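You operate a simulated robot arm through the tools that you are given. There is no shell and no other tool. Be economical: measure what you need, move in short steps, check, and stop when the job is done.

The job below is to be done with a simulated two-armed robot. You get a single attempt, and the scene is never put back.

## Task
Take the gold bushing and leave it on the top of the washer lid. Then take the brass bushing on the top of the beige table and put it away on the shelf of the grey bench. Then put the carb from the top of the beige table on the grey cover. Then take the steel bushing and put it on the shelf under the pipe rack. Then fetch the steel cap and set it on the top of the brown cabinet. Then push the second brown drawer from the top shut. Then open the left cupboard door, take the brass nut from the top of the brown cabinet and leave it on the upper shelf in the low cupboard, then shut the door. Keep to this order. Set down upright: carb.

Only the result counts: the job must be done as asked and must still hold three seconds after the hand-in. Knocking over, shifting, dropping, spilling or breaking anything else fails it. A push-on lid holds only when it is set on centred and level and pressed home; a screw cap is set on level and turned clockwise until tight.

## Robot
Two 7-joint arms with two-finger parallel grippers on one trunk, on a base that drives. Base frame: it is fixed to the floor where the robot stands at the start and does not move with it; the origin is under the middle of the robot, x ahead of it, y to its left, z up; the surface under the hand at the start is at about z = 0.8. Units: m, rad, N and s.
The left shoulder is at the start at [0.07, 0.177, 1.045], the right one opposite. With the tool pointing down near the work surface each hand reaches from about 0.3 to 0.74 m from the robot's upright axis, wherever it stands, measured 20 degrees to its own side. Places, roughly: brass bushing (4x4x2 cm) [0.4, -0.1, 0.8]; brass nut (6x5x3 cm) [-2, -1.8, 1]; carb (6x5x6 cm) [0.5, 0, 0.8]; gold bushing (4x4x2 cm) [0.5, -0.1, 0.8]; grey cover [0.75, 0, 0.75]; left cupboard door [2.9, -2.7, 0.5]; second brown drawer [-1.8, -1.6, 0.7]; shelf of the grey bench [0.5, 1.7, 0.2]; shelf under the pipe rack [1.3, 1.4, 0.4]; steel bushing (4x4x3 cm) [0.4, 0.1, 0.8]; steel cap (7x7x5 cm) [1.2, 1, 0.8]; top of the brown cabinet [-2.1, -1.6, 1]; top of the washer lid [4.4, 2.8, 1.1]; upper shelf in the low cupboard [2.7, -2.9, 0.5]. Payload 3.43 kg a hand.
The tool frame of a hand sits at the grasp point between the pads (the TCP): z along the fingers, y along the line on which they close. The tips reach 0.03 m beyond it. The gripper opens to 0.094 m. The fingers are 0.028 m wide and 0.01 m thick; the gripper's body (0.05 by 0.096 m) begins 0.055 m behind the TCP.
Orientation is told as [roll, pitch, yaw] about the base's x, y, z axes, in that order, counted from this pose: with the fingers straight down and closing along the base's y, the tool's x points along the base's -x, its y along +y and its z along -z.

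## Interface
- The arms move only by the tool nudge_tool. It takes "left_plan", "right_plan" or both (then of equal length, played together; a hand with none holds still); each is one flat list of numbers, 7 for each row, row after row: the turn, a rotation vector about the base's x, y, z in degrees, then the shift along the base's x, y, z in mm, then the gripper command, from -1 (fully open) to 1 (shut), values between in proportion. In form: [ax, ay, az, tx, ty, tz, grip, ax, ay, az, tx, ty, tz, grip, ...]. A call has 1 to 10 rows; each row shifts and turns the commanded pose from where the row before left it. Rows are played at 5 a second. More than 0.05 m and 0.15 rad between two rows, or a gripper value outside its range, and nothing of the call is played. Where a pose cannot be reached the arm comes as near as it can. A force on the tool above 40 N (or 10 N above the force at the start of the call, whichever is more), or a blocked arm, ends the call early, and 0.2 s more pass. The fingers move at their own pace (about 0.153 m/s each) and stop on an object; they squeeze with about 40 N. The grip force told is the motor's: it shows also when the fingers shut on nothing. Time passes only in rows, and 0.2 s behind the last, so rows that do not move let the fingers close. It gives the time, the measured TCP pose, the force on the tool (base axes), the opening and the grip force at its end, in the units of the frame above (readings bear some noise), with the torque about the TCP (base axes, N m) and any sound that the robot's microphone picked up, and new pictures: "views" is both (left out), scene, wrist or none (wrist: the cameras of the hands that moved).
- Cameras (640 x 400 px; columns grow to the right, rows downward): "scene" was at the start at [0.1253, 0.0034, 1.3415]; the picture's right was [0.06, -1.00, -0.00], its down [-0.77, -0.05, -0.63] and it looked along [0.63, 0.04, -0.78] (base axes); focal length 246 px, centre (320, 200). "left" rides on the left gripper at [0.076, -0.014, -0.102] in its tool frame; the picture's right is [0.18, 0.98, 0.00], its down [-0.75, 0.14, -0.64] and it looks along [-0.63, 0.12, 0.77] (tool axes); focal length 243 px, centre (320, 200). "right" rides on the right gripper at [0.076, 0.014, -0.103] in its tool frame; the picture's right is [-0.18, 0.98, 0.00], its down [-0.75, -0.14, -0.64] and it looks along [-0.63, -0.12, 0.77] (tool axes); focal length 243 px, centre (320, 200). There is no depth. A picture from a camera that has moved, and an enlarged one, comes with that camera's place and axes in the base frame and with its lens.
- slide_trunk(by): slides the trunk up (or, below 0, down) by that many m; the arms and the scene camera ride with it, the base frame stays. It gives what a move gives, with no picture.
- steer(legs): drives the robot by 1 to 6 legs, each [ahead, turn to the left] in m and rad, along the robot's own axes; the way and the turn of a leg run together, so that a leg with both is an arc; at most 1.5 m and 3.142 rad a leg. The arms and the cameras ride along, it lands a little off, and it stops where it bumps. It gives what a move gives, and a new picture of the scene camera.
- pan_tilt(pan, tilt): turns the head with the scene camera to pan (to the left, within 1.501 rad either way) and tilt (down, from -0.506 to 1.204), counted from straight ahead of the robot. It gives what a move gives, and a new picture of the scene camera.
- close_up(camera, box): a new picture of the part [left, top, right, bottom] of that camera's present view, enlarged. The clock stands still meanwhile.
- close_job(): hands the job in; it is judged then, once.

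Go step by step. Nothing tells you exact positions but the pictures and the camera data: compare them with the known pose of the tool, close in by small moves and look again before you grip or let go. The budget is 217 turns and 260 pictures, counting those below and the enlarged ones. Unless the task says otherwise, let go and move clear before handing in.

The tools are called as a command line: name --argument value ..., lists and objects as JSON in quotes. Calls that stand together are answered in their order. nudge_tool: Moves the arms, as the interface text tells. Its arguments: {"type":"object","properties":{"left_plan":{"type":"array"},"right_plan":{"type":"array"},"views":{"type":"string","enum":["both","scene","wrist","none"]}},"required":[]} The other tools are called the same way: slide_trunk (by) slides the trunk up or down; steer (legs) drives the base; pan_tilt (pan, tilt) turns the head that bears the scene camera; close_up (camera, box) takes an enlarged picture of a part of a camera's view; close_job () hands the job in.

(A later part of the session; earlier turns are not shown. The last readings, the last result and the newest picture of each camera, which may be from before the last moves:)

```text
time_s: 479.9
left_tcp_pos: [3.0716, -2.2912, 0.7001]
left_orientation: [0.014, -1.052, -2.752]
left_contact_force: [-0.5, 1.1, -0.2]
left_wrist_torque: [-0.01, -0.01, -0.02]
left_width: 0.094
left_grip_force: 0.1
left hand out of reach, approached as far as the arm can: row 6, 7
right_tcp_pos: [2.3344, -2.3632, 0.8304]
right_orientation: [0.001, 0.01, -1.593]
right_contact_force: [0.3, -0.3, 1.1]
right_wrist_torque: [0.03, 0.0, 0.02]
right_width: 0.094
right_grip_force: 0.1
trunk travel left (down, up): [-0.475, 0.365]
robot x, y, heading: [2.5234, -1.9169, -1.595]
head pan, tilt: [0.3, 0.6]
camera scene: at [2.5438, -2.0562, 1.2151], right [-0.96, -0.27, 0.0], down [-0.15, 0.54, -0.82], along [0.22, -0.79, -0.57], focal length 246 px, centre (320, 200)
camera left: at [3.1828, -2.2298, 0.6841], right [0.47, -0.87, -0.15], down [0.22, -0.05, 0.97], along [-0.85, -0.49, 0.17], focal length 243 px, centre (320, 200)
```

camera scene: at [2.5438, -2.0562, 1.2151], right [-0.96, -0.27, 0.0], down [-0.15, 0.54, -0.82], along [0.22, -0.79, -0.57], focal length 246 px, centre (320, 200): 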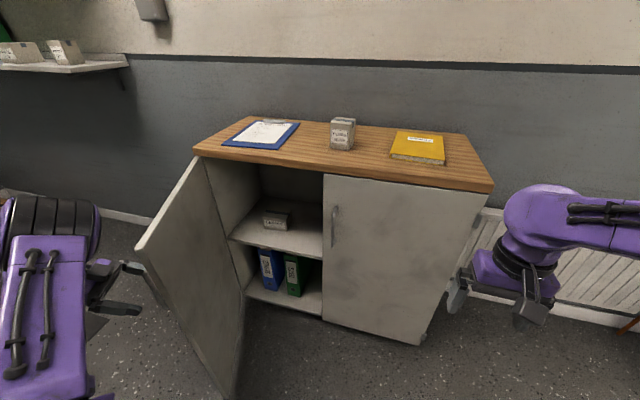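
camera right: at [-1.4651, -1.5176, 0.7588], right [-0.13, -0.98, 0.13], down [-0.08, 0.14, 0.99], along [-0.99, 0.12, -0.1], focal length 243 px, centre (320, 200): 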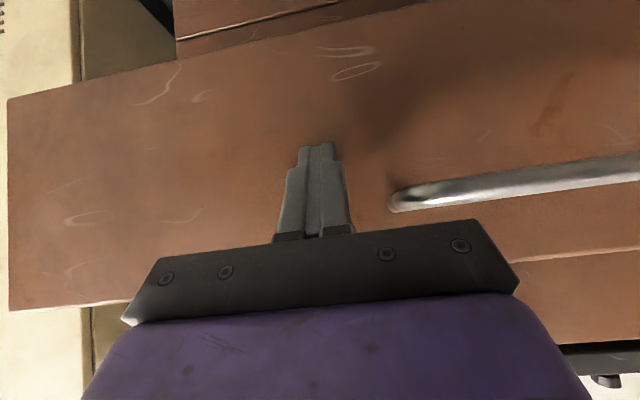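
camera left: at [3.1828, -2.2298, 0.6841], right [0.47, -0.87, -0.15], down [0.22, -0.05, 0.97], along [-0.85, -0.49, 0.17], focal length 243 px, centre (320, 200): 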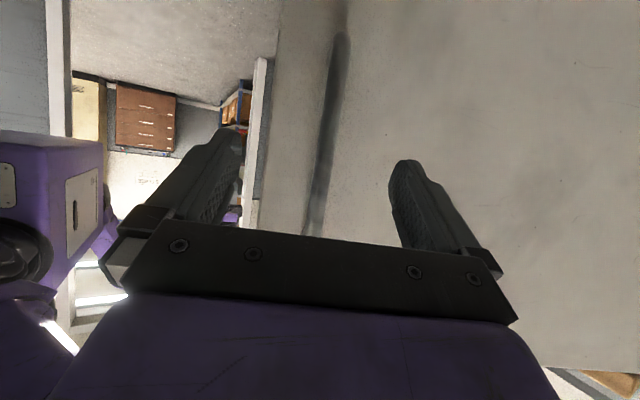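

steer --legs '[[0, 0.12]]'

close_up --camera "left" --box '[0, 0, 640, 400]'

```text
time_s: 480.9
left_tcp_pos: [3.1143, -2.2211, 0.7]
left_orientation: [0.014, -1.053, -2.625]
left_contact_force: [0.2, 0.4, 0.0]
left_wrist_torque: [0.02, 0.03, 0.0]
left_width: 0.094
left_grip_force: 0.0
right_tcp_pos: [2.3899, -2.3817, 0.831]
right_orientation: [0.0, 0.006, -1.471]
right_contact_force: [-0.6, -0.5, 0.4]
right_wrist_torque: [-0.01, 0.0, 0.0]
right_width: 0.0942
right_grip_force: 0.1
trunk travel left (down, up): [-0.475, 0.365]
robot x, y, heading: [2.5224, -1.9222, -1.475]
head pan, tilt: [0.3, 0.6]
camera scene: at [2.5612, -2.0516, 1.2152], right [-0.92, -0.39, 0.0], down [-0.22, 0.52, -0.83], along [0.32, -0.76, -0.56], focal length 246 px, centre (320, 200)
```

scene: 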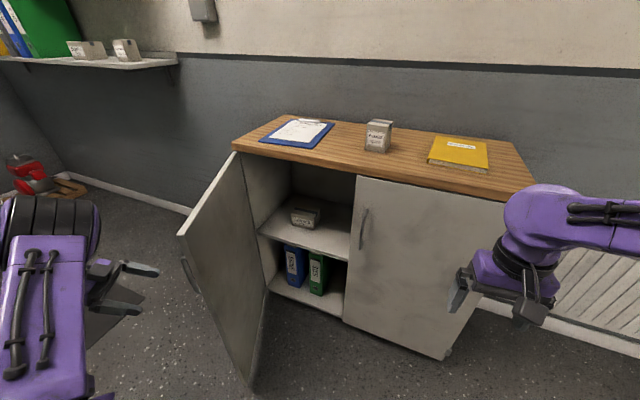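

```text
1.00 times, centred on (320, 200) of left (not enlarged: the box is as wide or as high as the picture)
camera zoom: at [3.2165, -2.145, 0.6837], right [0.57, -0.81, -0.15], down [0.23, -0.02, 0.97], along [-0.79, -0.59, 0.17], focal length 243 px, centre (320, 200)
```

zoom: 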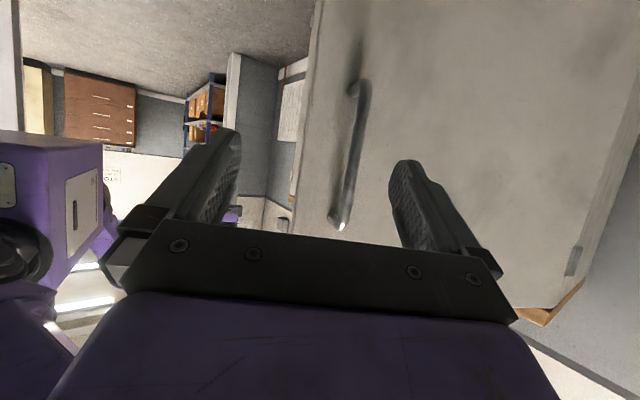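

steer --legs '[[-0.3, 0]]'

nudge_tool --left_plan '[0, 0, 8, -40, 5, 0, -1, 0, 0, 8, -40, 5, 0, -1, 0, 0, 8, -40, 0, 0, -1, 0, 0, 8, -40, 0, 0, -1, 0, 0, 8, -40, 0, 0, -1, 0, 0, 8, -40, 0, 0, -1, 0, 0, 8, -40, 0, 10, -1, 0, 0, 8, -40, 0, 10, -1]' --views "scene"

```text
time_s: 482.9
left_tcp_pos: [3.0847, -1.9263, 0.6996]
left_orientation: [0.018, -1.054, -2.628]
left_contact_force: [0.6, -0.3, -0.3]
left_wrist_torque: [0.01, 0.0, 0.0]
left_width: 0.0939
left_grip_force: 0.0
right_tcp_pos: [2.3626, -2.0884, 0.831]
right_orientation: [0.0, 0.006, -1.468]
right_contact_force: [0.8, 0.3, 0.4]
right_wrist_torque: [-0.02, 0.01, 0.01]
right_width: 0.0939
right_grip_force: 0.1
trunk travel left (down, up): [-0.475, 0.365]
robot x, y, heading: [2.4928, -1.6259, -1.476]
head pan, tilt: [0.3, 0.6]
camera scene: at [2.532, -1.7571, 1.2153], right [-0.92, -0.39, 0.0], down [-0.22, 0.52, -0.83], along [0.32, -0.76, -0.56], focal length 246 px, centre (320, 200)
```

scene: 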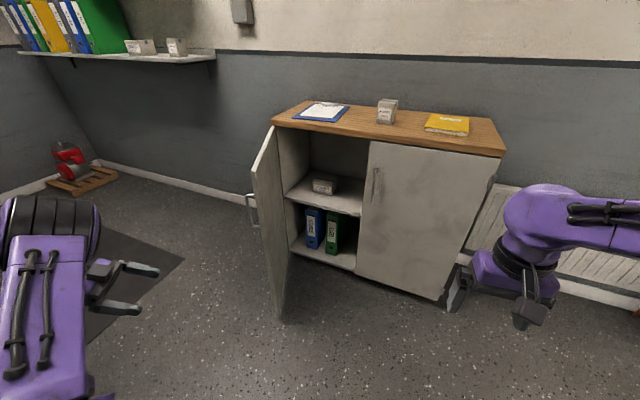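

```text
time_s: 484.7
left_tcp_pos: [2.8604, -1.9893, 0.6264]
left_orientation: [0.014, -1.048, -1.508]
left_contact_force: [-1.3, 0.4, -0.8]
left_wrist_torque: [-0.01, 0.0, 0.02]
left_width: 0.094
left_grip_force: 0.1
left hand out of reach, approached as far as the arm can: row 5, 6, 7, 8
right_tcp_pos: [2.3628, -2.0897, 0.8293]
right_orientation: [0.002, 0.008, -1.467]
right_contact_force: [-0.4, -0.5, -1.0]
right_wrist_torque: [-0.02, -0.04, 0.0]
right_width: 0.094
right_grip_force: 0.1
trunk travel left (down, up): [-0.475, 0.365]
robot x, y, heading: [2.4914, -1.6273, -1.472]
head pan, tilt: [0.3, 0.6]
camera scene: at [2.5315, -1.7587, 1.2151], right [-0.92, -0.39, 0.0], down [-0.22, 0.52, -0.82], along [0.32, -0.76, -0.57], focal length 246 px, centre (320, 200)
```

scene: 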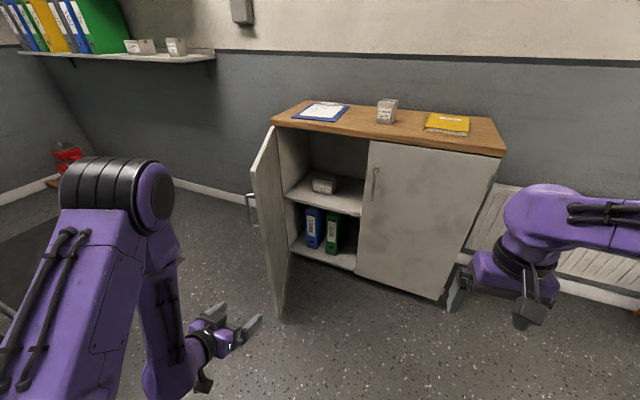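

nudge_tool --left_plan '[7.5, 0, 0, -7, -14, 12, -1, 7.5, 0, 0, -7, -14, 12, -1, 7.5, 0, 0, -7, -14, 12, -1, 7.5, 0, 0, -7, -14, 12, -1, 7.5, 0, 0, -7, -14, 12, -1, 7.5, 0, 0, -7, -14, 12, -1, 7.5, 0, 0, -7, -14, 12, -1, 7.5, 0, 0, -7, -14, 12, -1, 0, 0, 0, 0, 0, 0, -1]' --views "scene"

```text
time_s: 486.7
left_tcp_pos: [2.8072, -2.1049, 0.7198]
left_orientation: [0.068, -0.008, -1.54]
left_contact_force: [0.0, 0.0, -0.1]
left_wrist_torque: [0.0, 0.04, -0.02]
left_width: 0.094
left_grip_force: 0.2
left hand out of reach, approached as far as the arm can: row 1
right_tcp_pos: [2.363, -2.0887, 0.8303]
right_orientation: [0.0, 0.008, -1.468]
right_contact_force: [-0.8, 0.1, 0.1]
right_wrist_torque: [0.01, 0.03, 0.0]
right_width: 0.0937
right_grip_force: 0.0
trunk travel left (down, up): [-0.475, 0.365]
robot x, y, heading: [2.4932, -1.622, -1.474]
head pan, tilt: [0.3, 0.6]
camera scene: at [2.5321, -1.7575, 1.2153], right [-0.92, -0.39, 0.0], down [-0.22, 0.52, -0.83], along [0.32, -0.76, -0.56], focal length 246 px, centre (320, 200)
```

scene: 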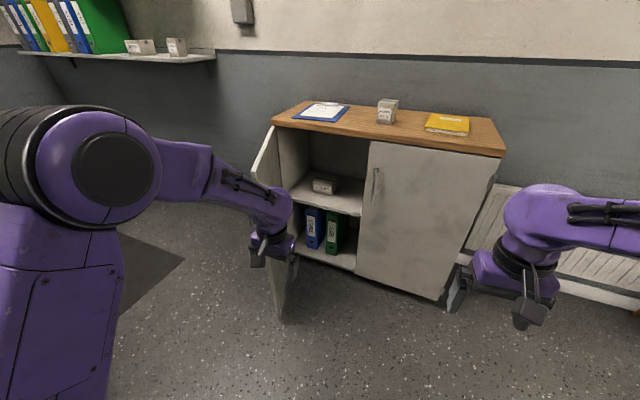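

nudge_tool --left_plan '[0, 0, 0, -28, 18, 20, -1, 0, 0, 0, -28, 18, 20, -1, 0, 0, 0, -28, 18, 20, -1, 0, 0, 0, -28, 18, 20, -1]' --views "none"

steer --legs '[[0, -1.21], [1.16, 0], [0, -0.456], [1.0, 0]]'

```text
time_s: 487.7
left_tcp_pos: [2.6962, -2.0342, 0.8011]
left_orientation: [0.068, -0.005, -1.54]
left_contact_force: [0.6, -0.2, 0.1]
left_wrist_torque: [0.02, -0.01, 0.01]
left_width: 0.094
left_grip_force: 0.0
right_tcp_pos: [2.3627, -2.0874, 0.8312]
right_orientation: [0.002, 0.007, -1.469]
right_contact_force: [-0.3, 0.1, 0.6]
right_wrist_torque: [-0.05, -0.02, -0.01]
right_width: 0.0939
right_grip_force: 0.0
trunk travel left (down, up): [-0.475, 0.365]
robot x, y, heading: [2.4948, -1.627, -1.471]
head pan, tilt: [0.3, 0.6]
```

```text
time_s: 502.7
left_tcp_pos: [0.0228, -2.2658, 0.8]
left_orientation: [0.068, -0.006, 3.064]
left_contact_force: [-0.2, -0.2, -0.4]
left_wrist_torque: [0.0, -0.02, 0.0]
left_width: 0.0938
left_grip_force: 0.0
right_tcp_pos: [0.0068, -1.9281, 0.8307]
right_orientation: [0.001, 0.008, 3.136]
right_contact_force: [-0.6, -0.6, -0.6]
right_wrist_torque: [0.02, 0.01, 0.0]
right_width: 0.094
right_grip_force: 0.1
trunk travel left (down, up): [-0.475, 0.365]
robot x, y, heading: [0.4563, -2.109, 3.131]
head pan, tilt: [0.3, 0.6]
camera scene: at [0.3171, -2.1343, 1.2152], right [-0.29, 0.96, 0.0], down [0.54, 0.16, -0.82], along [-0.79, -0.24, -0.57], focal length 246 px, centre (320, 200)
```

scene: 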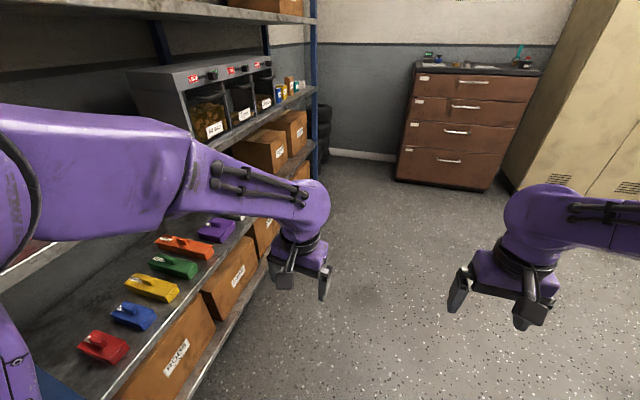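

steer --legs '[[0, -0.288], [1.48, 0], [0, 0.3]]'

slide_trunk --by 0.35

pan_tilt --pan 0.0 --tilt 0.7

```text
time_s: 511.8
left_tcp_pos: [-1.3458, -1.8387, 0.7995]
left_orientation: [0.069, -0.006, 3.072]
left_contact_force: [-0.2, -0.7, 0.2]
left_wrist_torque: [0.01, 0.04, -0.01]
left_width: 0.0937
left_grip_force: 0.1
right_tcp_pos: [-1.3659, -1.5027, 0.8301]
right_orientation: [0.0, 0.009, -3.136]
right_contact_force: [0.3, -0.2, -0.6]
right_wrist_torque: [-0.03, -0.02, 0.0]
right_width: 0.094
right_grip_force: 0.1
trunk travel left (down, up): [-0.475, 0.365]
robot x, y, heading: [-0.9214, -1.6754, 3.145]
head pan, tilt: [0.3, 0.6]
camera scene: at [-1.0527, -1.7058, 1.2152], right [-0.3, 0.96, 0.0], down [0.54, 0.17, -0.82], along [-0.79, -0.24, -0.57], focal length 246 px, centre (320, 200)
```

scene: 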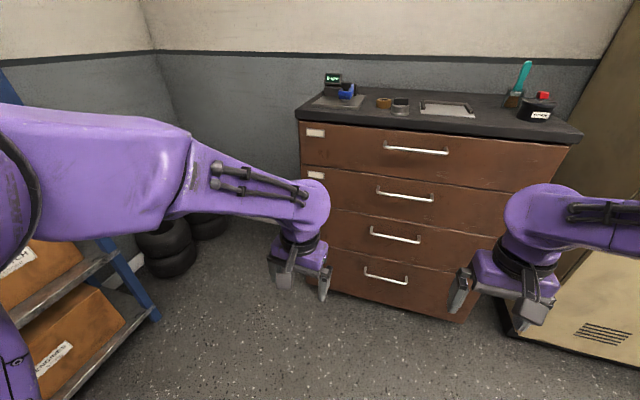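

```text
time_s: 515.2
left_tcp_pos: [-1.3448, -1.84, 1.1496]
left_orientation: [0.068, -0.006, 3.072]
left_contact_force: [0.8, 0.7, 0.2]
left_wrist_torque: [0.02, -0.02, 0.0]
left_width: 0.094
left_grip_force: 0.0
right_tcp_pos: [-1.3647, -1.5025, 1.1807]
right_orientation: [0.002, 0.01, -3.138]
right_contact_force: [0.3, -0.6, 0.6]
right_wrist_torque: [0.01, 0.0, 0.0]
right_width: 0.0941
right_grip_force: 0.1
trunk travel left (down, up): [-0.825, 0.015]
robot x, y, heading: [-0.9181, -1.6785, 3.138]
head pan, tilt: [0.3, 0.6]
```

```text
time_s: 516.0
left_tcp_pos: [-1.3439, -1.8398, 1.1504]
left_orientation: [0.068, -0.007, 3.072]
left_contact_force: [0.4, 0.1, -0.2]
left_wrist_torque: [0.0, 0.0, 0.01]
left_width: 0.0939
left_grip_force: 0.1
right_tcp_pos: [-1.3646, -1.5018, 1.181]
right_orientation: [0.001, 0.008, -3.136]
right_contact_force: [0.2, 0.2, -0.1]
right_wrist_torque: [0.01, -0.01, -0.01]
right_width: 0.094
right_grip_force: 0.0
trunk travel left (down, up): [-0.825, 0.015]
robot x, y, heading: [-0.9167, -1.6772, 3.142]
head pan, tilt: [0.0, 0.7]
camera scene: at [-1.0532, -1.6792, 1.5566], right [0.0, 1.0, 0.0], down [0.64, 0.0, -0.77], along [-0.77, 0.0, -0.64], focal length 246 px, centre (320, 200)
```

scene: 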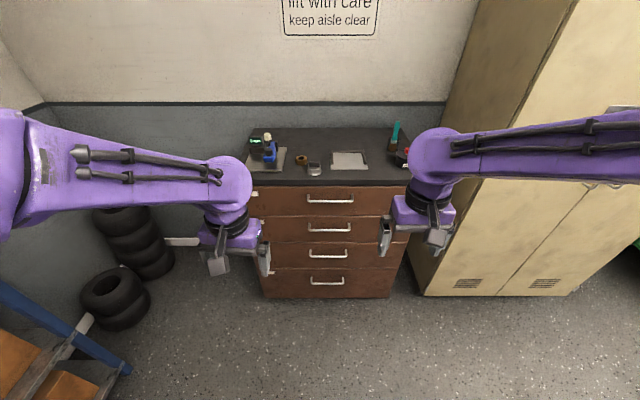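

steer --legs '[[0.4, 0]]'

nudge_tool --left_plan '[3.9, 0, 0, 0, 20, 15, -1, 0, 0, 4, 0, 25, 15, -1, 0, 0, 0, 0, 32, 0, -1, 0, 0, 0, -40, 0, 0, -1, 0, 0, 0, -40, 0, 0, -1, 0, 0, 0, -40, 0, 0, -1, 0, 0, 0, -40, 0, 0, -1, 0, 0, 0, 0, 0, 0, -1]' --views "both"

```text
time_s: 518.5
left_tcp_pos: [-1.7398, -1.8423, 1.1511]
left_orientation: [0.069, -0.007, 3.078]
left_contact_force: [-0.9, 0.3, -0.2]
left_wrist_torque: [0.01, 0.0, 0.0]
left_width: 0.0937
left_grip_force: 0.1
right_tcp_pos: [-1.763, -1.5046, 1.1814]
right_orientation: [0.001, 0.007, -3.131]
right_contact_force: [0.6, 0.7, 0.3]
right_wrist_torque: [-0.01, 0.02, -0.01]
right_width: 0.0941
right_grip_force: 0.1
trunk travel left (down, up): [-0.825, 0.015]
robot x, y, heading: [-1.3153, -1.6781, -3.136]
head pan, tilt: [0.0, 0.7]
camera scene: at [-1.4493, -1.6807, 1.5567], right [0.0, 1.0, 0.0], down [0.64, 0.0, -0.77], along [-0.77, 0.0, -0.64], focal length 246 px, centre (320, 200)
```

scene: 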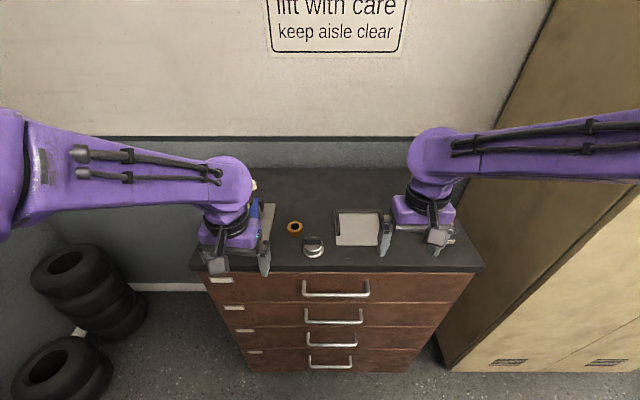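

```text
time_s: 520.3
left_tcp_pos: [-1.903, -1.7655, 1.1766]
left_orientation: [-0.001, -0.009, -3.135]
left_contact_force: [-1.2, 0.1, 0.0]
left_wrist_torque: [0.01, -0.01, -0.03]
left_width: 0.094
left_grip_force: 0.0
right_tcp_pos: [-1.764, -1.5051, 1.1807]
right_orientation: [0.001, 0.007, -3.131]
right_contact_force: [-0.5, -0.6, 0.2]
right_wrist_torque: [0.01, 0.0, -0.02]
right_width: 0.0939
right_grip_force: 0.2
trunk travel left (down, up): [-0.825, 0.015]
robot x, y, heading: [-1.3157, -1.6831, -3.137]
head pan, tilt: [0.0, 0.7]
camera scene: at [-1.4501, -1.681, 1.5566], right [-0.01, 1.0, 0.0], down [0.64, 0.0, -0.77], along [-0.77, 0.0, -0.64], focal length 246 px, centre (320, 200)
camera left: at [-1.8255, -1.7511, 1.2792], right [0.19, -0.98, 0.0], down [-0.75, -0.15, 0.65], along [-0.64, -0.12, -0.76], focal length 243 px, centre (320, 200)
```

scene: 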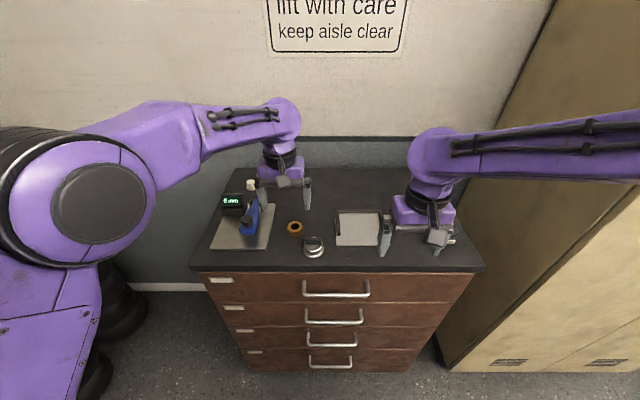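
left: 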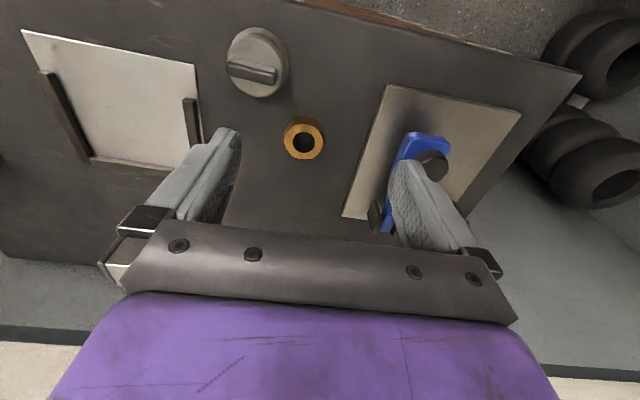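

close_up --camera "left" --box '[254, 100, 354, 170]'

```text
5.71 times, centred on (304, 135) of left
camera zoom: at [-1.8255, -1.7511, 1.2792], right [0.19, -0.98, 0.0], down [-0.75, -0.15, 0.65], along [-0.64, -0.12, -0.76], focal length 1386 px, centre (411, 571)
```

zoom: 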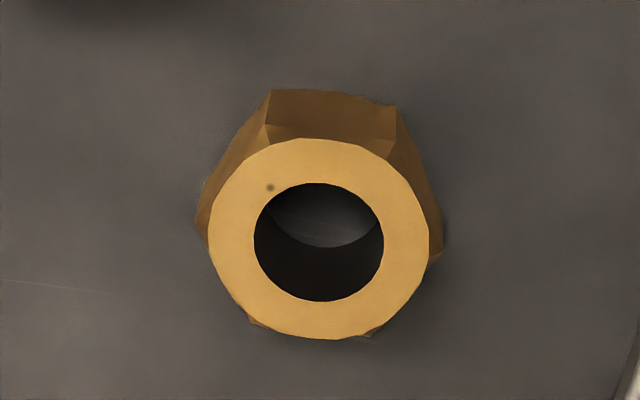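

The nut's corners point along y, so I turn the hand +35° to grip it across two flats, keeping clear of cap and gauge.

nudge_tool --left_plan '[0, 0, 7, -11, 2, 0, -0.7, 0, 0, 7, -11, 2, 0, -0.7, 0, 0, 7, -11, 2, 0, -0.7, 0, 0, 7, -10, 2, -10, -0.7, 0, 0, 7, -10, 1, -20, -0.7, 0, 0, 0, 0, 0, -30, -0.7, 0, 0, 0, 0, 0, 0, -0.7]' --views "both"

```text
time_s: 521.9
left_tcp_pos: [-1.9531, -1.7563, 1.1211]
left_orientation: [0.001, -0.01, -2.522]
left_contact_force: [0.7, 0.3, 0.6]
left_wrist_torque: [0.02, 0.01, 0.01]
left_width: 0.0798
left_grip_force: 0.0
right_tcp_pos: [-1.7649, -1.5052, 1.1793]
right_orientation: [0.003, 0.008, -3.13]
right_contact_force: [0.0, -0.1, 0.3]
right_wrist_torque: [0.0, 0.03, 0.0]
right_width: 0.0943
right_grip_force: 0.2
trunk travel left (down, up): [-0.825, 0.015]
robot x, y, heading: [-1.3134, -1.6795, -3.135]
head pan, tilt: [0.0, 0.7]
camera scene: at [-1.4509, -1.6807, 1.5566], right [0.0, 1.0, 0.0], down [0.64, 0.0, -0.76], along [-0.76, 0.0, -0.64], focal length 246 px, centre (320, 200)
camera left: at [-1.8991, -1.701, 1.2226], right [0.72, -0.69, 0.0], down [-0.53, -0.55, 0.65], along [-0.45, -0.47, -0.76], focal length 243 px, centre (320, 200)
```

scene: 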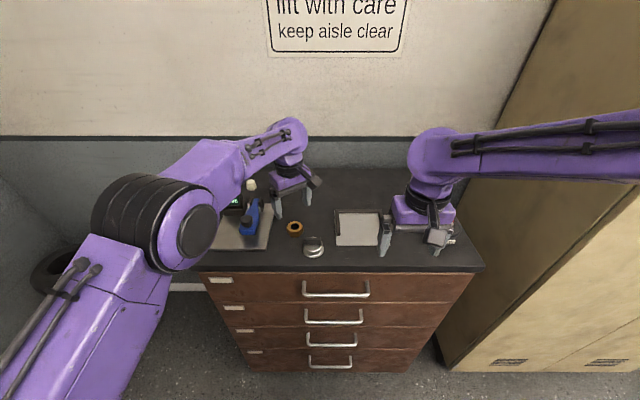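
left: 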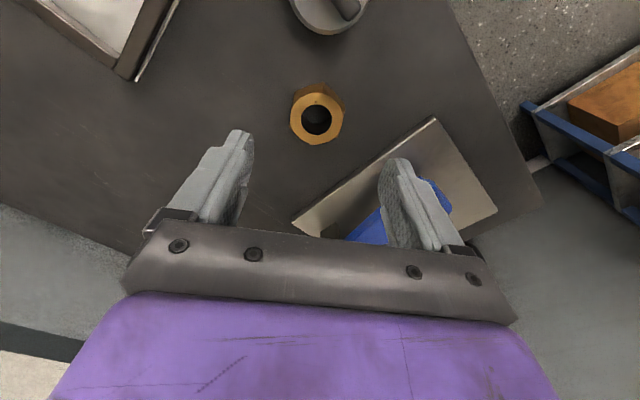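

nudge_tool --left_plan '[0, 0, 0, -2, -1, -40, -0.7, 0, 0, 0, 0, 0, -35, -0.7, 0, 0, 0, 0, 0, 0, -0.7]' --views "wrist"

```text
time_s: 522.7
left_tcp_pos: [-1.9561, -1.7582, 1.0454]
left_orientation: [0.0, -0.012, -2.524]
left_contact_force: [-0.7, -0.3, 1.2]
left_wrist_torque: [0.04, -0.02, -0.01]
left_width: 0.0799
left_grip_force: 0.0
right_tcp_pos: [-1.7643, -1.5061, 1.1813]
right_orientation: [0.001, 0.008, -3.13]
right_contact_force: [0.1, -0.7, -0.7]
right_wrist_torque: [0.01, 0.03, 0.03]
right_width: 0.0941
right_grip_force: 0.0
trunk travel left (down, up): [-0.825, 0.015]
robot x, y, heading: [-1.316, -1.6771, -3.135]
head pan, tilt: [0.0, 0.7]
camera left: at [-1.9004, -1.7024, 1.1469], right [0.72, -0.69, 0.0], down [-0.53, -0.55, 0.65], along [-0.45, -0.47, -0.76], focal length 243 px, centre (320, 200)
```

left: 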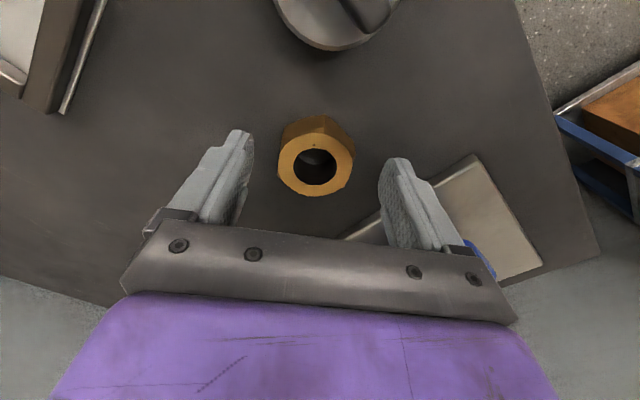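

nudge_tool --left_plan '[0, 0, 0, -1, 0, -10, -0.7, 0, 0, 0, 0, 0, -7, -0.7, 0, 0, 0, 0, 0, 0, -0.3, 0, 0, 0, 0, 0, 0, 0.1, 0, 0, 0, 0, 0, 0, 1, 0, 0, 0, 0, 0, 0, 1]' --views "wrist"

```text
time_s: 524.1
left_tcp_pos: [-1.9559, -1.76, 1.0301]
left_orientation: [-0.002, -0.012, -2.522]
left_contact_force: [1.5, -6.4, 18.9]
left_wrist_torque: [-0.44, -0.52, -0.13]
left_width: 0.0432
left_grip_force: 39.4
right_tcp_pos: [-1.7614, -1.5067, 1.1822]
right_orientation: [-0.001, 0.006, -3.132]
right_contact_force: [0.8, -0.1, -0.3]
right_wrist_torque: [-0.03, 0.01, -0.04]
right_width: 0.0941
right_grip_force: 0.1
trunk travel left (down, up): [-0.825, 0.015]
robot x, y, heading: [-1.318, -1.6795, -3.135]
head pan, tilt: [0.0, 0.7]
camera left: at [-1.9006, -1.7038, 1.1319], right [0.72, -0.69, 0.0], down [-0.52, -0.55, 0.65], along [-0.46, -0.47, -0.76], focal length 243 px, centre (320, 200)
```

left: 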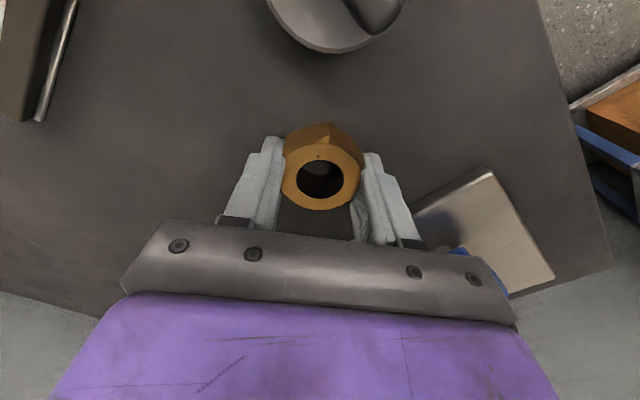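

The nut is held across flats (43 mm). I lift, withdraw, and straighten the hand.

nudge_tool --left_plan '[0, 0, 0, 0, 0, 10, 1, 0, 0, 0, 0, 0, 30, 1, 0, 0, 0, 0, 0, 45, 1, 0, 0, 0, 0, 0, 45, 1, 0, 0, -7, 44, 0, 0, 1, 0, 0, -7, 44, 0, 0, 1, 0, 0, -7, 44, 0, 0, 1, 0, 0, -7, 44, 0, 0, 1, 0, 0, -7, 44, 0, 0, 1, 0, 0, 0, 0, -45, 0, 1]' --views "both"

```text
time_s: 526.3
left_tcp_pos: [-1.7372, -1.8075, 1.1582]
left_orientation: [-0.003, -0.011, -3.133]
left_contact_force: [-0.2, -1.3, -1.2]
left_wrist_torque: [0.04, 0.03, 0.0]
left_width: 0.0433
left_grip_force: 40.2
right_tcp_pos: [-1.7654, -1.5079, 1.1788]
right_orientation: [-0.003, 0.009, -3.132]
right_contact_force: [0.8, -0.7, 0.2]
right_wrist_torque: [0.02, -0.04, 0.04]
right_width: 0.0939
right_grip_force: 0.1
trunk travel left (down, up): [-0.825, 0.015]
robot x, y, heading: [-1.3161, -1.6798, -3.135]
head pan, tilt: [0.0, 0.7]
camera scene: at [-1.4524, -1.6842, 1.5564], right [0.0, 1.0, 0.0], down [0.65, 0.01, -0.76], along [-0.76, 0.0, -0.65], focal length 246 px, centre (320, 200)
camera left: at [-1.6609, -1.7929, 1.2602], right [0.19, -0.98, 0.0], down [-0.75, -0.15, 0.65], along [-0.64, -0.12, -0.76], focal length 243 px, centre (320, 200)
```

scene: 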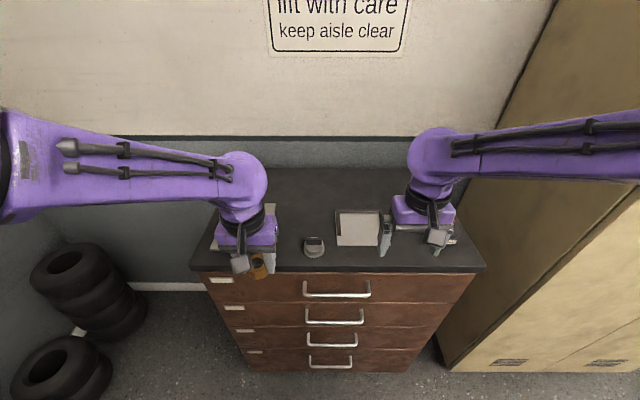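
left: 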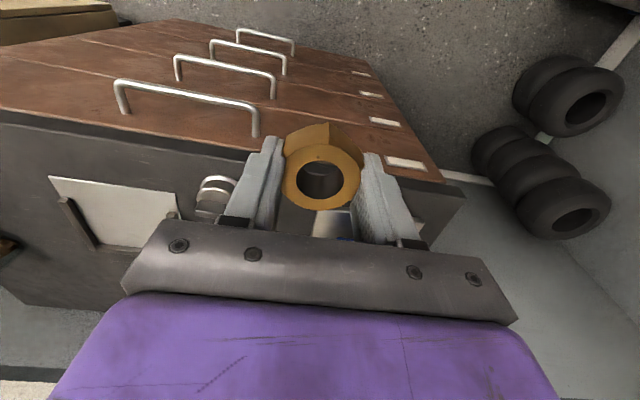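

steer --legs '[[-0.4, 0], [0, 2.745], [1.44, 0], [0, 0.36]]'

slide_trunk --by -0.2

```text
time_s: 543.1
left_tcp_pos: [0.8436, -2.0308, 1.1612]
left_orientation: [0.002, -0.011, 0.019]
left_contact_force: [0.8, -0.2, -1.9]
left_wrist_torque: [0.0, 0.01, 0.01]
left_width: 0.043
left_grip_force: 40.0
right_tcp_pos: [0.8728, -2.3302, 1.1793]
right_orientation: [0.002, 0.009, 0.023]
right_contact_force: [-0.7, -0.4, 0.3]
right_wrist_torque: [0.0, 0.01, -0.01]
right_width: 0.094
right_grip_force: 0.0
trunk travel left (down, up): [-0.825, 0.015]
robot x, y, heading: [0.4222, -2.1604, 0.019]
head pan, tilt: [0.0, 0.7]
camera scene: at [0.5559, -2.1608, 1.5566], right [0.02, -1.0, 0.0], down [-0.64, -0.01, -0.76], along [0.76, 0.01, -0.64], focal length 246 px, centre (320, 200)
```

scene: 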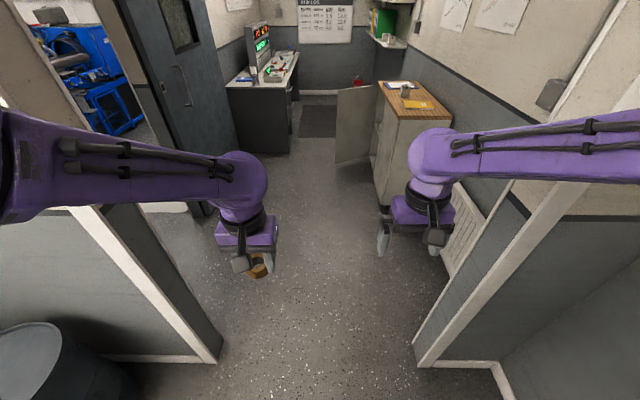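

```text
time_s: 545.3
left_tcp_pos: [0.8436, -2.0308, 0.9594]
left_orientation: [-0.001, -0.011, 0.018]
left_contact_force: [0.5, -0.3, -0.8]
left_wrist_torque: [-0.02, -0.01, 0.01]
left_width: 0.0431
left_grip_force: 39.5
right_tcp_pos: [0.8731, -2.3288, 0.9799]
right_orientation: [0.001, 0.009, 0.023]
right_contact_force: [-0.2, 0.5, 0.0]
right_wrist_torque: [-0.02, 0.03, -0.01]
right_width: 0.094
right_grip_force: 0.0
trunk travel left (down, up): [-0.625, 0.215]
robot x, y, heading: [0.4204, -2.1609, 0.021]
head pan, tilt: [0.0, 0.7]
```

steer --legs '[[1.0, 0], [0, 0.22], [1.08, 0], [0, -1.81]]'

slide_trunk --by -0.33

pan_tilt --pan 0.35 --tilt 0.5

```text
time_s: 560.6
left_tcp_pos: [2.5879, -2.3169, 0.9593]
left_orientation: [-0.001, -0.011, -1.549]
left_contact_force: [0.0, 0.4, -2.6]
left_wrist_torque: [0.0, 0.03, -0.02]
left_width: 0.0432
left_grip_force: 40.0
right_tcp_pos: [2.2888, -2.3493, 0.9802]
right_orientation: [0.002, 0.009, -1.547]
right_contact_force: [-0.1, 0.1, -0.2]
right_wrist_torque: [-0.01, 0.03, 0.02]
right_width: 0.0941
right_grip_force: 0.1
trunk travel left (down, up): [-0.625, 0.215]
robot x, y, heading: [2.4565, -1.8953, -1.55]
head pan, tilt: [0.0, 0.7]
camera scene: at [2.4573, -2.0332, 1.3566], right [-1.0, -0.02, 0.0], down [-0.01, 0.64, -0.76], along [0.02, -0.76, -0.64], focal length 246 px, centre (320, 200)
```

scene: 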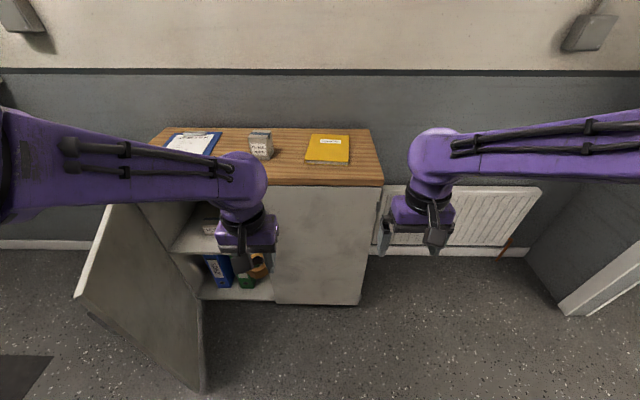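

```text
time_s: 563.9
left_tcp_pos: [2.5878, -2.3178, 0.6296]
left_orientation: [0.0, -0.01, -1.548]
left_contact_force: [0.4, 0.0, -1.4]
left_wrist_torque: [0.01, 0.02, 0.01]
left_width: 0.0432
left_grip_force: 39.7
right_tcp_pos: [2.2892, -2.3494, 0.6497]
right_orientation: [0.0, 0.009, -1.547]
right_contact_force: [-0.4, -0.4, -0.7]
right_wrist_torque: [-0.03, -0.03, 0.02]
right_width: 0.0942
right_grip_force: 0.1
trunk travel left (down, up): [-0.295, 0.545]
robot x, y, heading: [2.4546, -1.8949, -1.549]
head pan, tilt: [0.0, 0.7]
```

```text
time_s: 564.7
left_tcp_pos: [2.5869, -2.3184, 0.6291]
left_orientation: [-0.002, -0.012, -1.548]
left_contact_force: [-0.7, 0.0, -1.0]
left_wrist_torque: [0.02, -0.01, -0.04]
left_width: 0.043
left_grip_force: 39.7
right_tcp_pos: [2.2889, -2.3479, 0.6506]
right_orientation: [0.0, 0.009, -1.546]
right_contact_force: [-1.1, 0.6, 0.1]
right_wrist_torque: [0.01, -0.02, 0.02]
right_width: 0.094
right_grip_force: 0.1
trunk travel left (down, up): [-0.295, 0.545]
robot x, y, heading: [2.4537, -1.8964, -1.55]
head pan, tilt: [0.351, 0.499]
camera scene: at [2.4885, -2.033, 1.0442], right [-0.93, -0.36, 0.0], down [-0.17, 0.45, -0.88], along [0.32, -0.82, -0.48], focal length 246 px, centre (320, 200)
```

scene: 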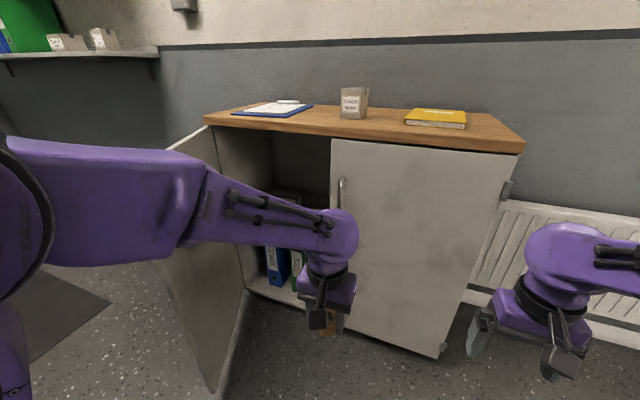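

I shift the left hand left and draw the right hand back, then drive closer in front of the opening.

nudge_tool --left_plan '[0, 0, 0, 40, 0, 0, 1, 0, 0, 0, 40, 0, 0, 1, 0, 0, 0, 40, 0, 0, 1, 0, 0, 0, 35, 0, 0, 1]' --right_plan '[0, 0, 0, 0, 20, 0, -1, 0, 0, 0, 0, 20, 0, -1, 0, 0, 0, 0, 20, 0, -1, 0, 0, 0, 0, 15, 0, -1]' --views "none"

steer --legs '[[0, 0.17], [0.26, 0], [0, -0.17]]'

```text
time_s: 565.7
left_tcp_pos: [2.7419, -2.3181, 0.631]
left_orientation: [0.0, -0.011, -1.549]
left_contact_force: [0.3, 0.1, -0.6]
left_wrist_torque: [0.01, 0.06, 0.0]
left_width: 0.0432
left_grip_force: 40.1
right_tcp_pos: [2.2893, -2.2749, 0.6514]
right_orientation: [-0.001, 0.008, -1.546]
right_contact_force: [-0.7, 0.2, 0.3]
right_wrist_torque: [0.05, 0.01, -0.01]
right_width: 0.094
right_grip_force: 0.1
trunk travel left (down, up): [-0.295, 0.545]
robot x, y, heading: [2.4541, -1.8969, -1.553]
head pan, tilt: [0.351, 0.499]
```

```text
time_s: 569.0
left_tcp_pos: [2.7919, -2.5782, 0.6322]
left_orientation: [0.0, -0.01, -1.547]
left_contact_force: [0.2, -0.9, -1.0]
left_wrist_torque: [0.01, 0.01, 0.0]
left_width: 0.043
left_grip_force: 39.9
right_tcp_pos: [2.3368, -2.5336, 0.6516]
right_orientation: [0.002, 0.008, -1.545]
right_contact_force: [-0.4, -0.4, 0.0]
right_wrist_torque: [-0.02, -0.01, 0.01]
right_width: 0.0941
right_grip_force: 0.1
trunk travel left (down, up): [-0.295, 0.545]
robot x, y, heading: [2.5038, -2.1565, -1.544]
head pan, tilt: [0.351, 0.499]
camera scene: at [2.5378, -2.2928, 1.0443], right [-0.93, -0.36, 0.0], down [-0.17, 0.45, -0.88], along [0.32, -0.82, -0.48], focal length 246 px, centre (320, 200)
```

scene: 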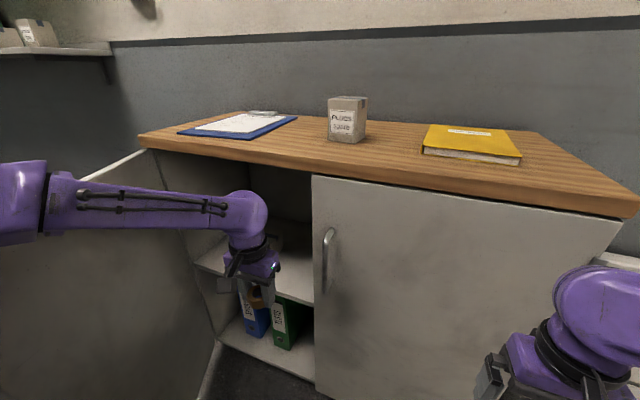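

nudge_tool --left_plan '[0, 0, 0, 8, 0, -35, 1, 0, 0, 0, 8, 0, -35, 1, 0, 0, 0, 0, -40, 0, 1, 0, 0, 0, 0, -40, 0, 1, 0, 0, 0, 0, 0, 0, 1]' --views "both"

```text
time_s: 570.1
left_tcp_pos: [2.8043, -2.6599, 0.5611]
left_orientation: [0.001, -0.011, -1.547]
left_contact_force: [0.0, 0.9, -1.8]
left_wrist_torque: [0.02, 0.02, -0.02]
left_width: 0.0432
left_grip_force: 40.2
right_tcp_pos: [2.3375, -2.5351, 0.6512]
right_orientation: [0.0, 0.008, -1.544]
right_contact_force: [0.0, 0.0, 0.4]
right_wrist_torque: [0.02, 0.02, 0.0]
right_width: 0.0939
right_grip_force: 0.2
trunk travel left (down, up): [-0.295, 0.545]
robot x, y, heading: [2.5072, -2.1589, -1.548]
head pan, tilt: [0.351, 0.499]
camera scene: at [2.5384, -2.2927, 1.0443], right [-0.93, -0.36, 0.0], down [-0.17, 0.45, -0.88], along [0.32, -0.82, -0.48], focal length 246 px, centre (320, 200)
camera left: at [2.7882, -2.5841, 0.6627], right [0.98, 0.21, 0.0], down [0.16, -0.74, 0.65], along [0.13, -0.64, -0.76], focal length 243 px, centre (320, 200)
```

scene: 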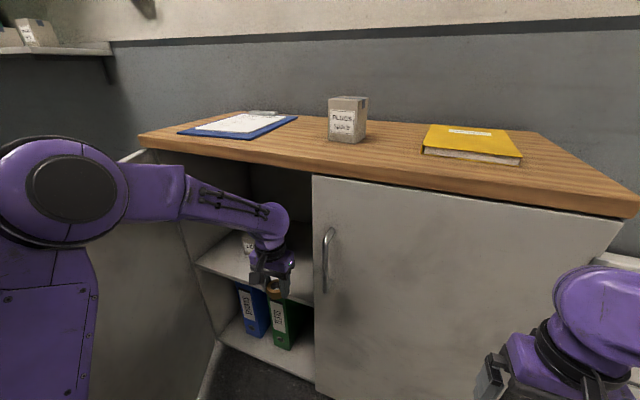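
left: 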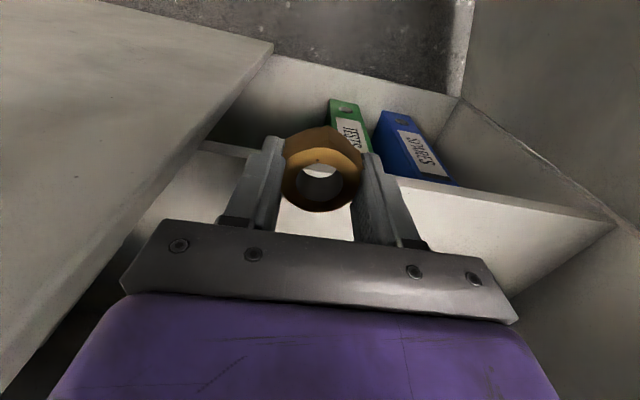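

nudge_tool --left_plan '[0, 0, 0, 0, -42, 0, 1, 0, 0, 0, 0, -42, 0, 1, 0, 0, 0, 0, -40, 0, 1, 0, 0, 0, 0, 0, 0, 1]' --views "both"

```text
time_s: 571.1
left_tcp_pos: [2.8044, -2.7854, 0.5618]
left_orientation: [0.0, -0.01, -1.548]
left_contact_force: [0.3, 0.0, -1.2]
left_wrist_torque: [0.0, -0.03, 0.04]
left_width: 0.0433
left_grip_force: 39.7
right_tcp_pos: [2.3377, -2.5342, 0.6513]
right_orientation: [0.001, 0.009, -1.545]
right_contact_force: [-0.2, 1.1, -0.5]
right_wrist_torque: [-0.02, -0.01, 0.02]
right_width: 0.0941
right_grip_force: 0.1
trunk travel left (down, up): [-0.295, 0.545]
robot x, y, heading: [2.5041, -2.1562, -1.549]
head pan, tilt: [0.351, 0.499]
camera scene: at [2.5383, -2.2927, 1.0443], right [-0.93, -0.36, 0.0], down [-0.17, 0.45, -0.88], along [0.32, -0.82, -0.48], focal length 246 px, centre (320, 200)
camera left: at [2.7881, -2.7085, 0.6634], right [0.98, 0.21, 0.0], down [0.16, -0.74, 0.65], along [0.13, -0.64, -0.76], focal length 243 px, centre (320, 200)
```

scene: 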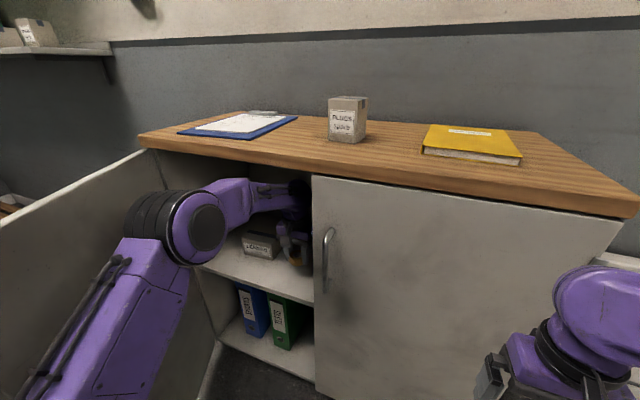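
left: 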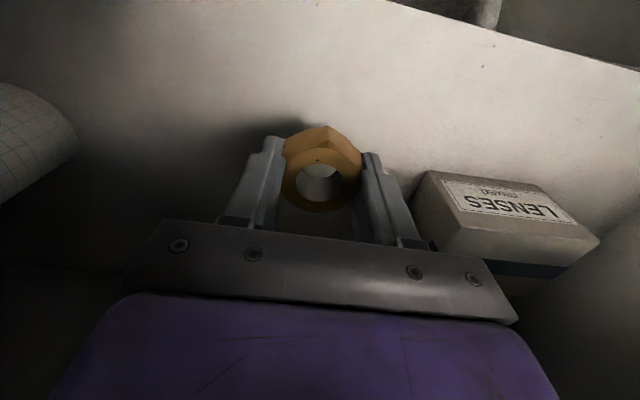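

nudge_tool --left_plan '[0, 0, 0, -18, 5, 0, 1, 0, 0, 0, 0, 0, -12, 1, 0, 0, 0, 0, 0, -8, 1, 0, 0, 0, 0, 0, 0, 1]' --views "none"

nudge_tool --left_plan '[0, 0, 0, 0, 0, -5, 1, 0, 0, 0, 0, 0, 0, 1]' --views "wrist"

```text
time_s: 572.1
left_tcp_pos: [2.7898, -2.7787, 0.5411]
left_orientation: [0.0, -0.011, -1.547]
left_contact_force: [-0.7, 1.0, -0.6]
left_wrist_torque: [0.0, 0.0, -0.03]
left_width: 0.043
left_grip_force: 39.4
right_tcp_pos: [2.3365, -2.5339, 0.6519]
right_orientation: [0.001, 0.008, -1.545]
right_contact_force: [0.3, -0.1, 0.4]
right_wrist_torque: [-0.01, 0.03, -0.01]
right_width: 0.0941
right_grip_force: 0.0
trunk travel left (down, up): [-0.295, 0.545]
robot x, y, heading: [2.5045, -2.1572, -1.549]
head pan, tilt: [0.351, 0.499]
```

```text
time_s: 572.8
left_tcp_pos: [2.789, -2.7799, 0.5352]
left_orientation: [-0.001, -0.012, -1.547]
left_contact_force: [0.8, 0.5, -0.6]
left_wrist_torque: [0.0, 0.0, 0.04]
left_width: 0.0431
left_grip_force: 40.0
right_tcp_pos: [2.3379, -2.5341, 0.6505]
right_orientation: [0.003, 0.008, -1.544]
right_contact_force: [-1.0, -0.6, -0.2]
right_wrist_torque: [0.01, -0.01, 0.0]
right_width: 0.0938
right_grip_force: 0.0
trunk travel left (down, up): [-0.295, 0.545]
robot x, y, heading: [2.506, -2.1593, -1.547]
head pan, tilt: [0.351, 0.499]
camera left: at [2.7732, -2.7019, 0.638], right [0.98, 0.21, 0.0], down [0.16, -0.74, 0.65], along [0.13, -0.64, -0.76], focal length 243 px, centre (320, 200)
```

left: 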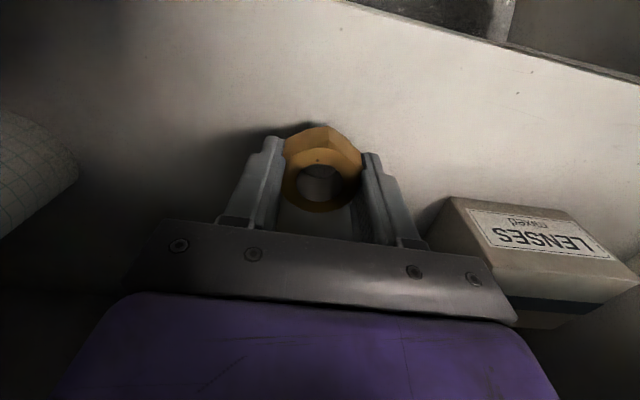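

nudge_tool --left_plan '[0, 0, 0, 0, 0, -5, 1, 0, 0, 0, 0, 0, 0, 1]' --views "none"

nudge_tool --left_plan '[0, 0, 0, 0, 0, -4, 1, 0, 0, 0, 0, 0, 0, 1]' --views "none"

```text
time_s: 573.4
left_tcp_pos: [2.7881, -2.7783, 0.5305]
left_orientation: [-0.001, -0.011, -1.547]
left_contact_force: [0.4, 0.9, -1.3]
left_wrist_torque: [-0.02, 0.0, 0.03]
left_width: 0.0433
left_grip_force: 40.1
right_tcp_pos: [2.3375, -2.5338, 0.651]
right_orientation: [0.003, 0.009, -1.543]
right_contact_force: [-0.3, -0.1, 0.3]
right_wrist_torque: [0.02, 0.01, 0.01]
right_width: 0.0941
right_grip_force: 0.1
trunk travel left (down, up): [-0.295, 0.545]
robot x, y, heading: [2.5028, -2.1589, -1.556]
head pan, tilt: [0.351, 0.499]
```

```text
time_s: 574.0
left_tcp_pos: [2.7876, -2.7777, 0.5269]
left_orientation: [-0.001, -0.01, -1.546]
left_contact_force: [0.2, 0.3, -0.6]
left_wrist_torque: [-0.01, 0.02, 0.02]
left_width: 0.0432
left_grip_force: 39.8
right_tcp_pos: [2.3382, -2.5347, 0.6526]
right_orientation: [0.001, 0.009, -1.547]
right_contact_force: [-0.1, 0.2, 0.1]
right_wrist_torque: [-0.03, 0.0, -0.02]
right_width: 0.0937
right_grip_force: 0.0
trunk travel left (down, up): [-0.295, 0.545]
robot x, y, heading: [2.5059, -2.1557, -1.547]
head pan, tilt: [0.351, 0.499]
```

nudge_tool --left_plan '[0, 0, 0, 0, 0, -4, 1, 0, 0, 0, 0, 0, -3, 1, 0, 0, 0, 0, 0, 0, 1]' --views "none"

nudge_tool --left_plan '[0, 0, 0, 0, 0, -3, 1, 0, 0, 0, 0, 0, 0, 1]' --views "wrist"

```text
time_s: 574.8
left_tcp_pos: [2.79, -2.7778, 0.5195]
left_orientation: [0.001, -0.011, -1.546]
left_contact_force: [-0.6, 0.5, -1.2]
left_wrist_torque: [0.01, -0.01, 0.0]
left_width: 0.0433
left_grip_force: 40.0
right_tcp_pos: [2.3381, -2.533, 0.6505]
right_orientation: [0.001, 0.01, -1.544]
right_contact_force: [-0.1, -0.6, -0.2]
right_wrist_torque: [0.02, -0.01, -0.01]
right_width: 0.0939
right_grip_force: 0.0
trunk travel left (down, up): [-0.295, 0.545]
robot x, y, heading: [2.5009, -2.1567, -1.549]
head pan, tilt: [0.351, 0.499]
```

```text
time_s: 575.4
left_tcp_pos: [2.7884, -2.7763, 0.5167]
left_orientation: [0.0, -0.01, -1.546]
left_contact_force: [0.3, 0.4, -1.8]
left_wrist_torque: [0.01, 0.0, 0.0]
left_width: 0.043
left_grip_force: 40.3
right_tcp_pos: [2.3383, -2.5339, 0.6496]
right_orientation: [0.0, 0.009, -1.543]
right_contact_force: [-0.8, -0.8, 0.0]
right_wrist_torque: [0.01, -0.02, 0.03]
right_width: 0.0942
right_grip_force: 0.1
trunk travel left (down, up): [-0.295, 0.545]
robot x, y, heading: [2.5036, -2.1577, -1.548]
head pan, tilt: [0.351, 0.499]
camera left: at [2.7727, -2.7005, 0.6184], right [0.98, 0.21, 0.0], down [0.16, -0.74, 0.65], along [0.13, -0.64, -0.76], focal length 243 px, centre (320, 200)
```

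left: 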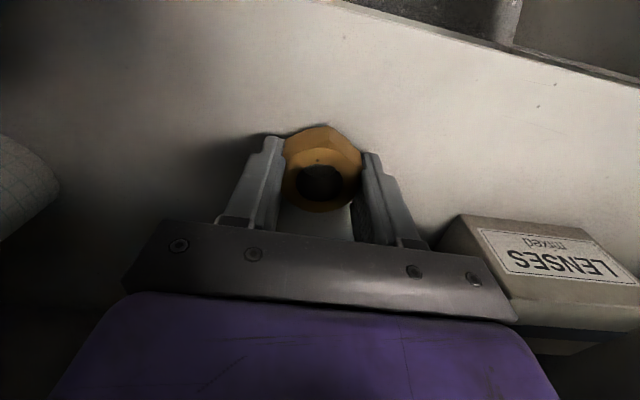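

The shadow is closing up under the nut; a few millimetres more.

nudge_tool --left_plan '[0, 0, 0, 0, 0, -3, 1, 0, 0, 0, 0, 0, -2, 1, 0, 0, 0, 0, 0, 0, 1]' --views "none"

```text
time_s: 576.1
left_tcp_pos: [2.79, -2.7769, 0.5102]
left_orientation: [0.0, -0.01, -1.548]
left_contact_force: [-0.5, 0.3, -0.4]
left_wrist_torque: [0.01, -0.02, 0.0]
left_width: 0.0432
left_grip_force: 39.9
right_tcp_pos: [2.3381, -2.5344, 0.6504]
right_orientation: [0.002, 0.009, -1.544]
right_contact_force: [0.5, 0.3, 0.7]
right_wrist_torque: [-0.02, -0.01, 0.02]
right_width: 0.0939
right_grip_force: 0.1
trunk travel left (down, up): [-0.295, 0.545]
robot x, y, heading: [2.5038, -2.1587, -1.547]
head pan, tilt: [0.351, 0.499]
```

nudge_tool --left_plan '[0, 0, 0, 0, 0, -3, 1, 0, 0, 0, 0, 0, -2, 1, 0, 0, 0, 0, 0, 0, 1]' --views "none"

```text
time_s: 577.0
left_tcp_pos: [2.7887, -2.7775, 0.5096]
left_orientation: [-0.001, -0.017, -1.546]
left_contact_force: [1.8, -7.2, 18.8]
left_wrist_torque: [0.02, 0.32, -0.02]
left_width: 0.0431
left_grip_force: 39.2
right_tcp_pos: [2.3372, -2.5325, 0.6525]
right_orientation: [0.003, 0.006, -1.546]
right_contact_force: [0.2, -0.1, -0.1]
right_wrist_torque: [0.02, -0.01, 0.02]
right_width: 0.0942
right_grip_force: 0.1
trunk travel left (down, up): [-0.295, 0.545]
robot x, y, heading: [2.5082, -2.1552, -1.549]
head pan, tilt: [0.351, 0.499]
```

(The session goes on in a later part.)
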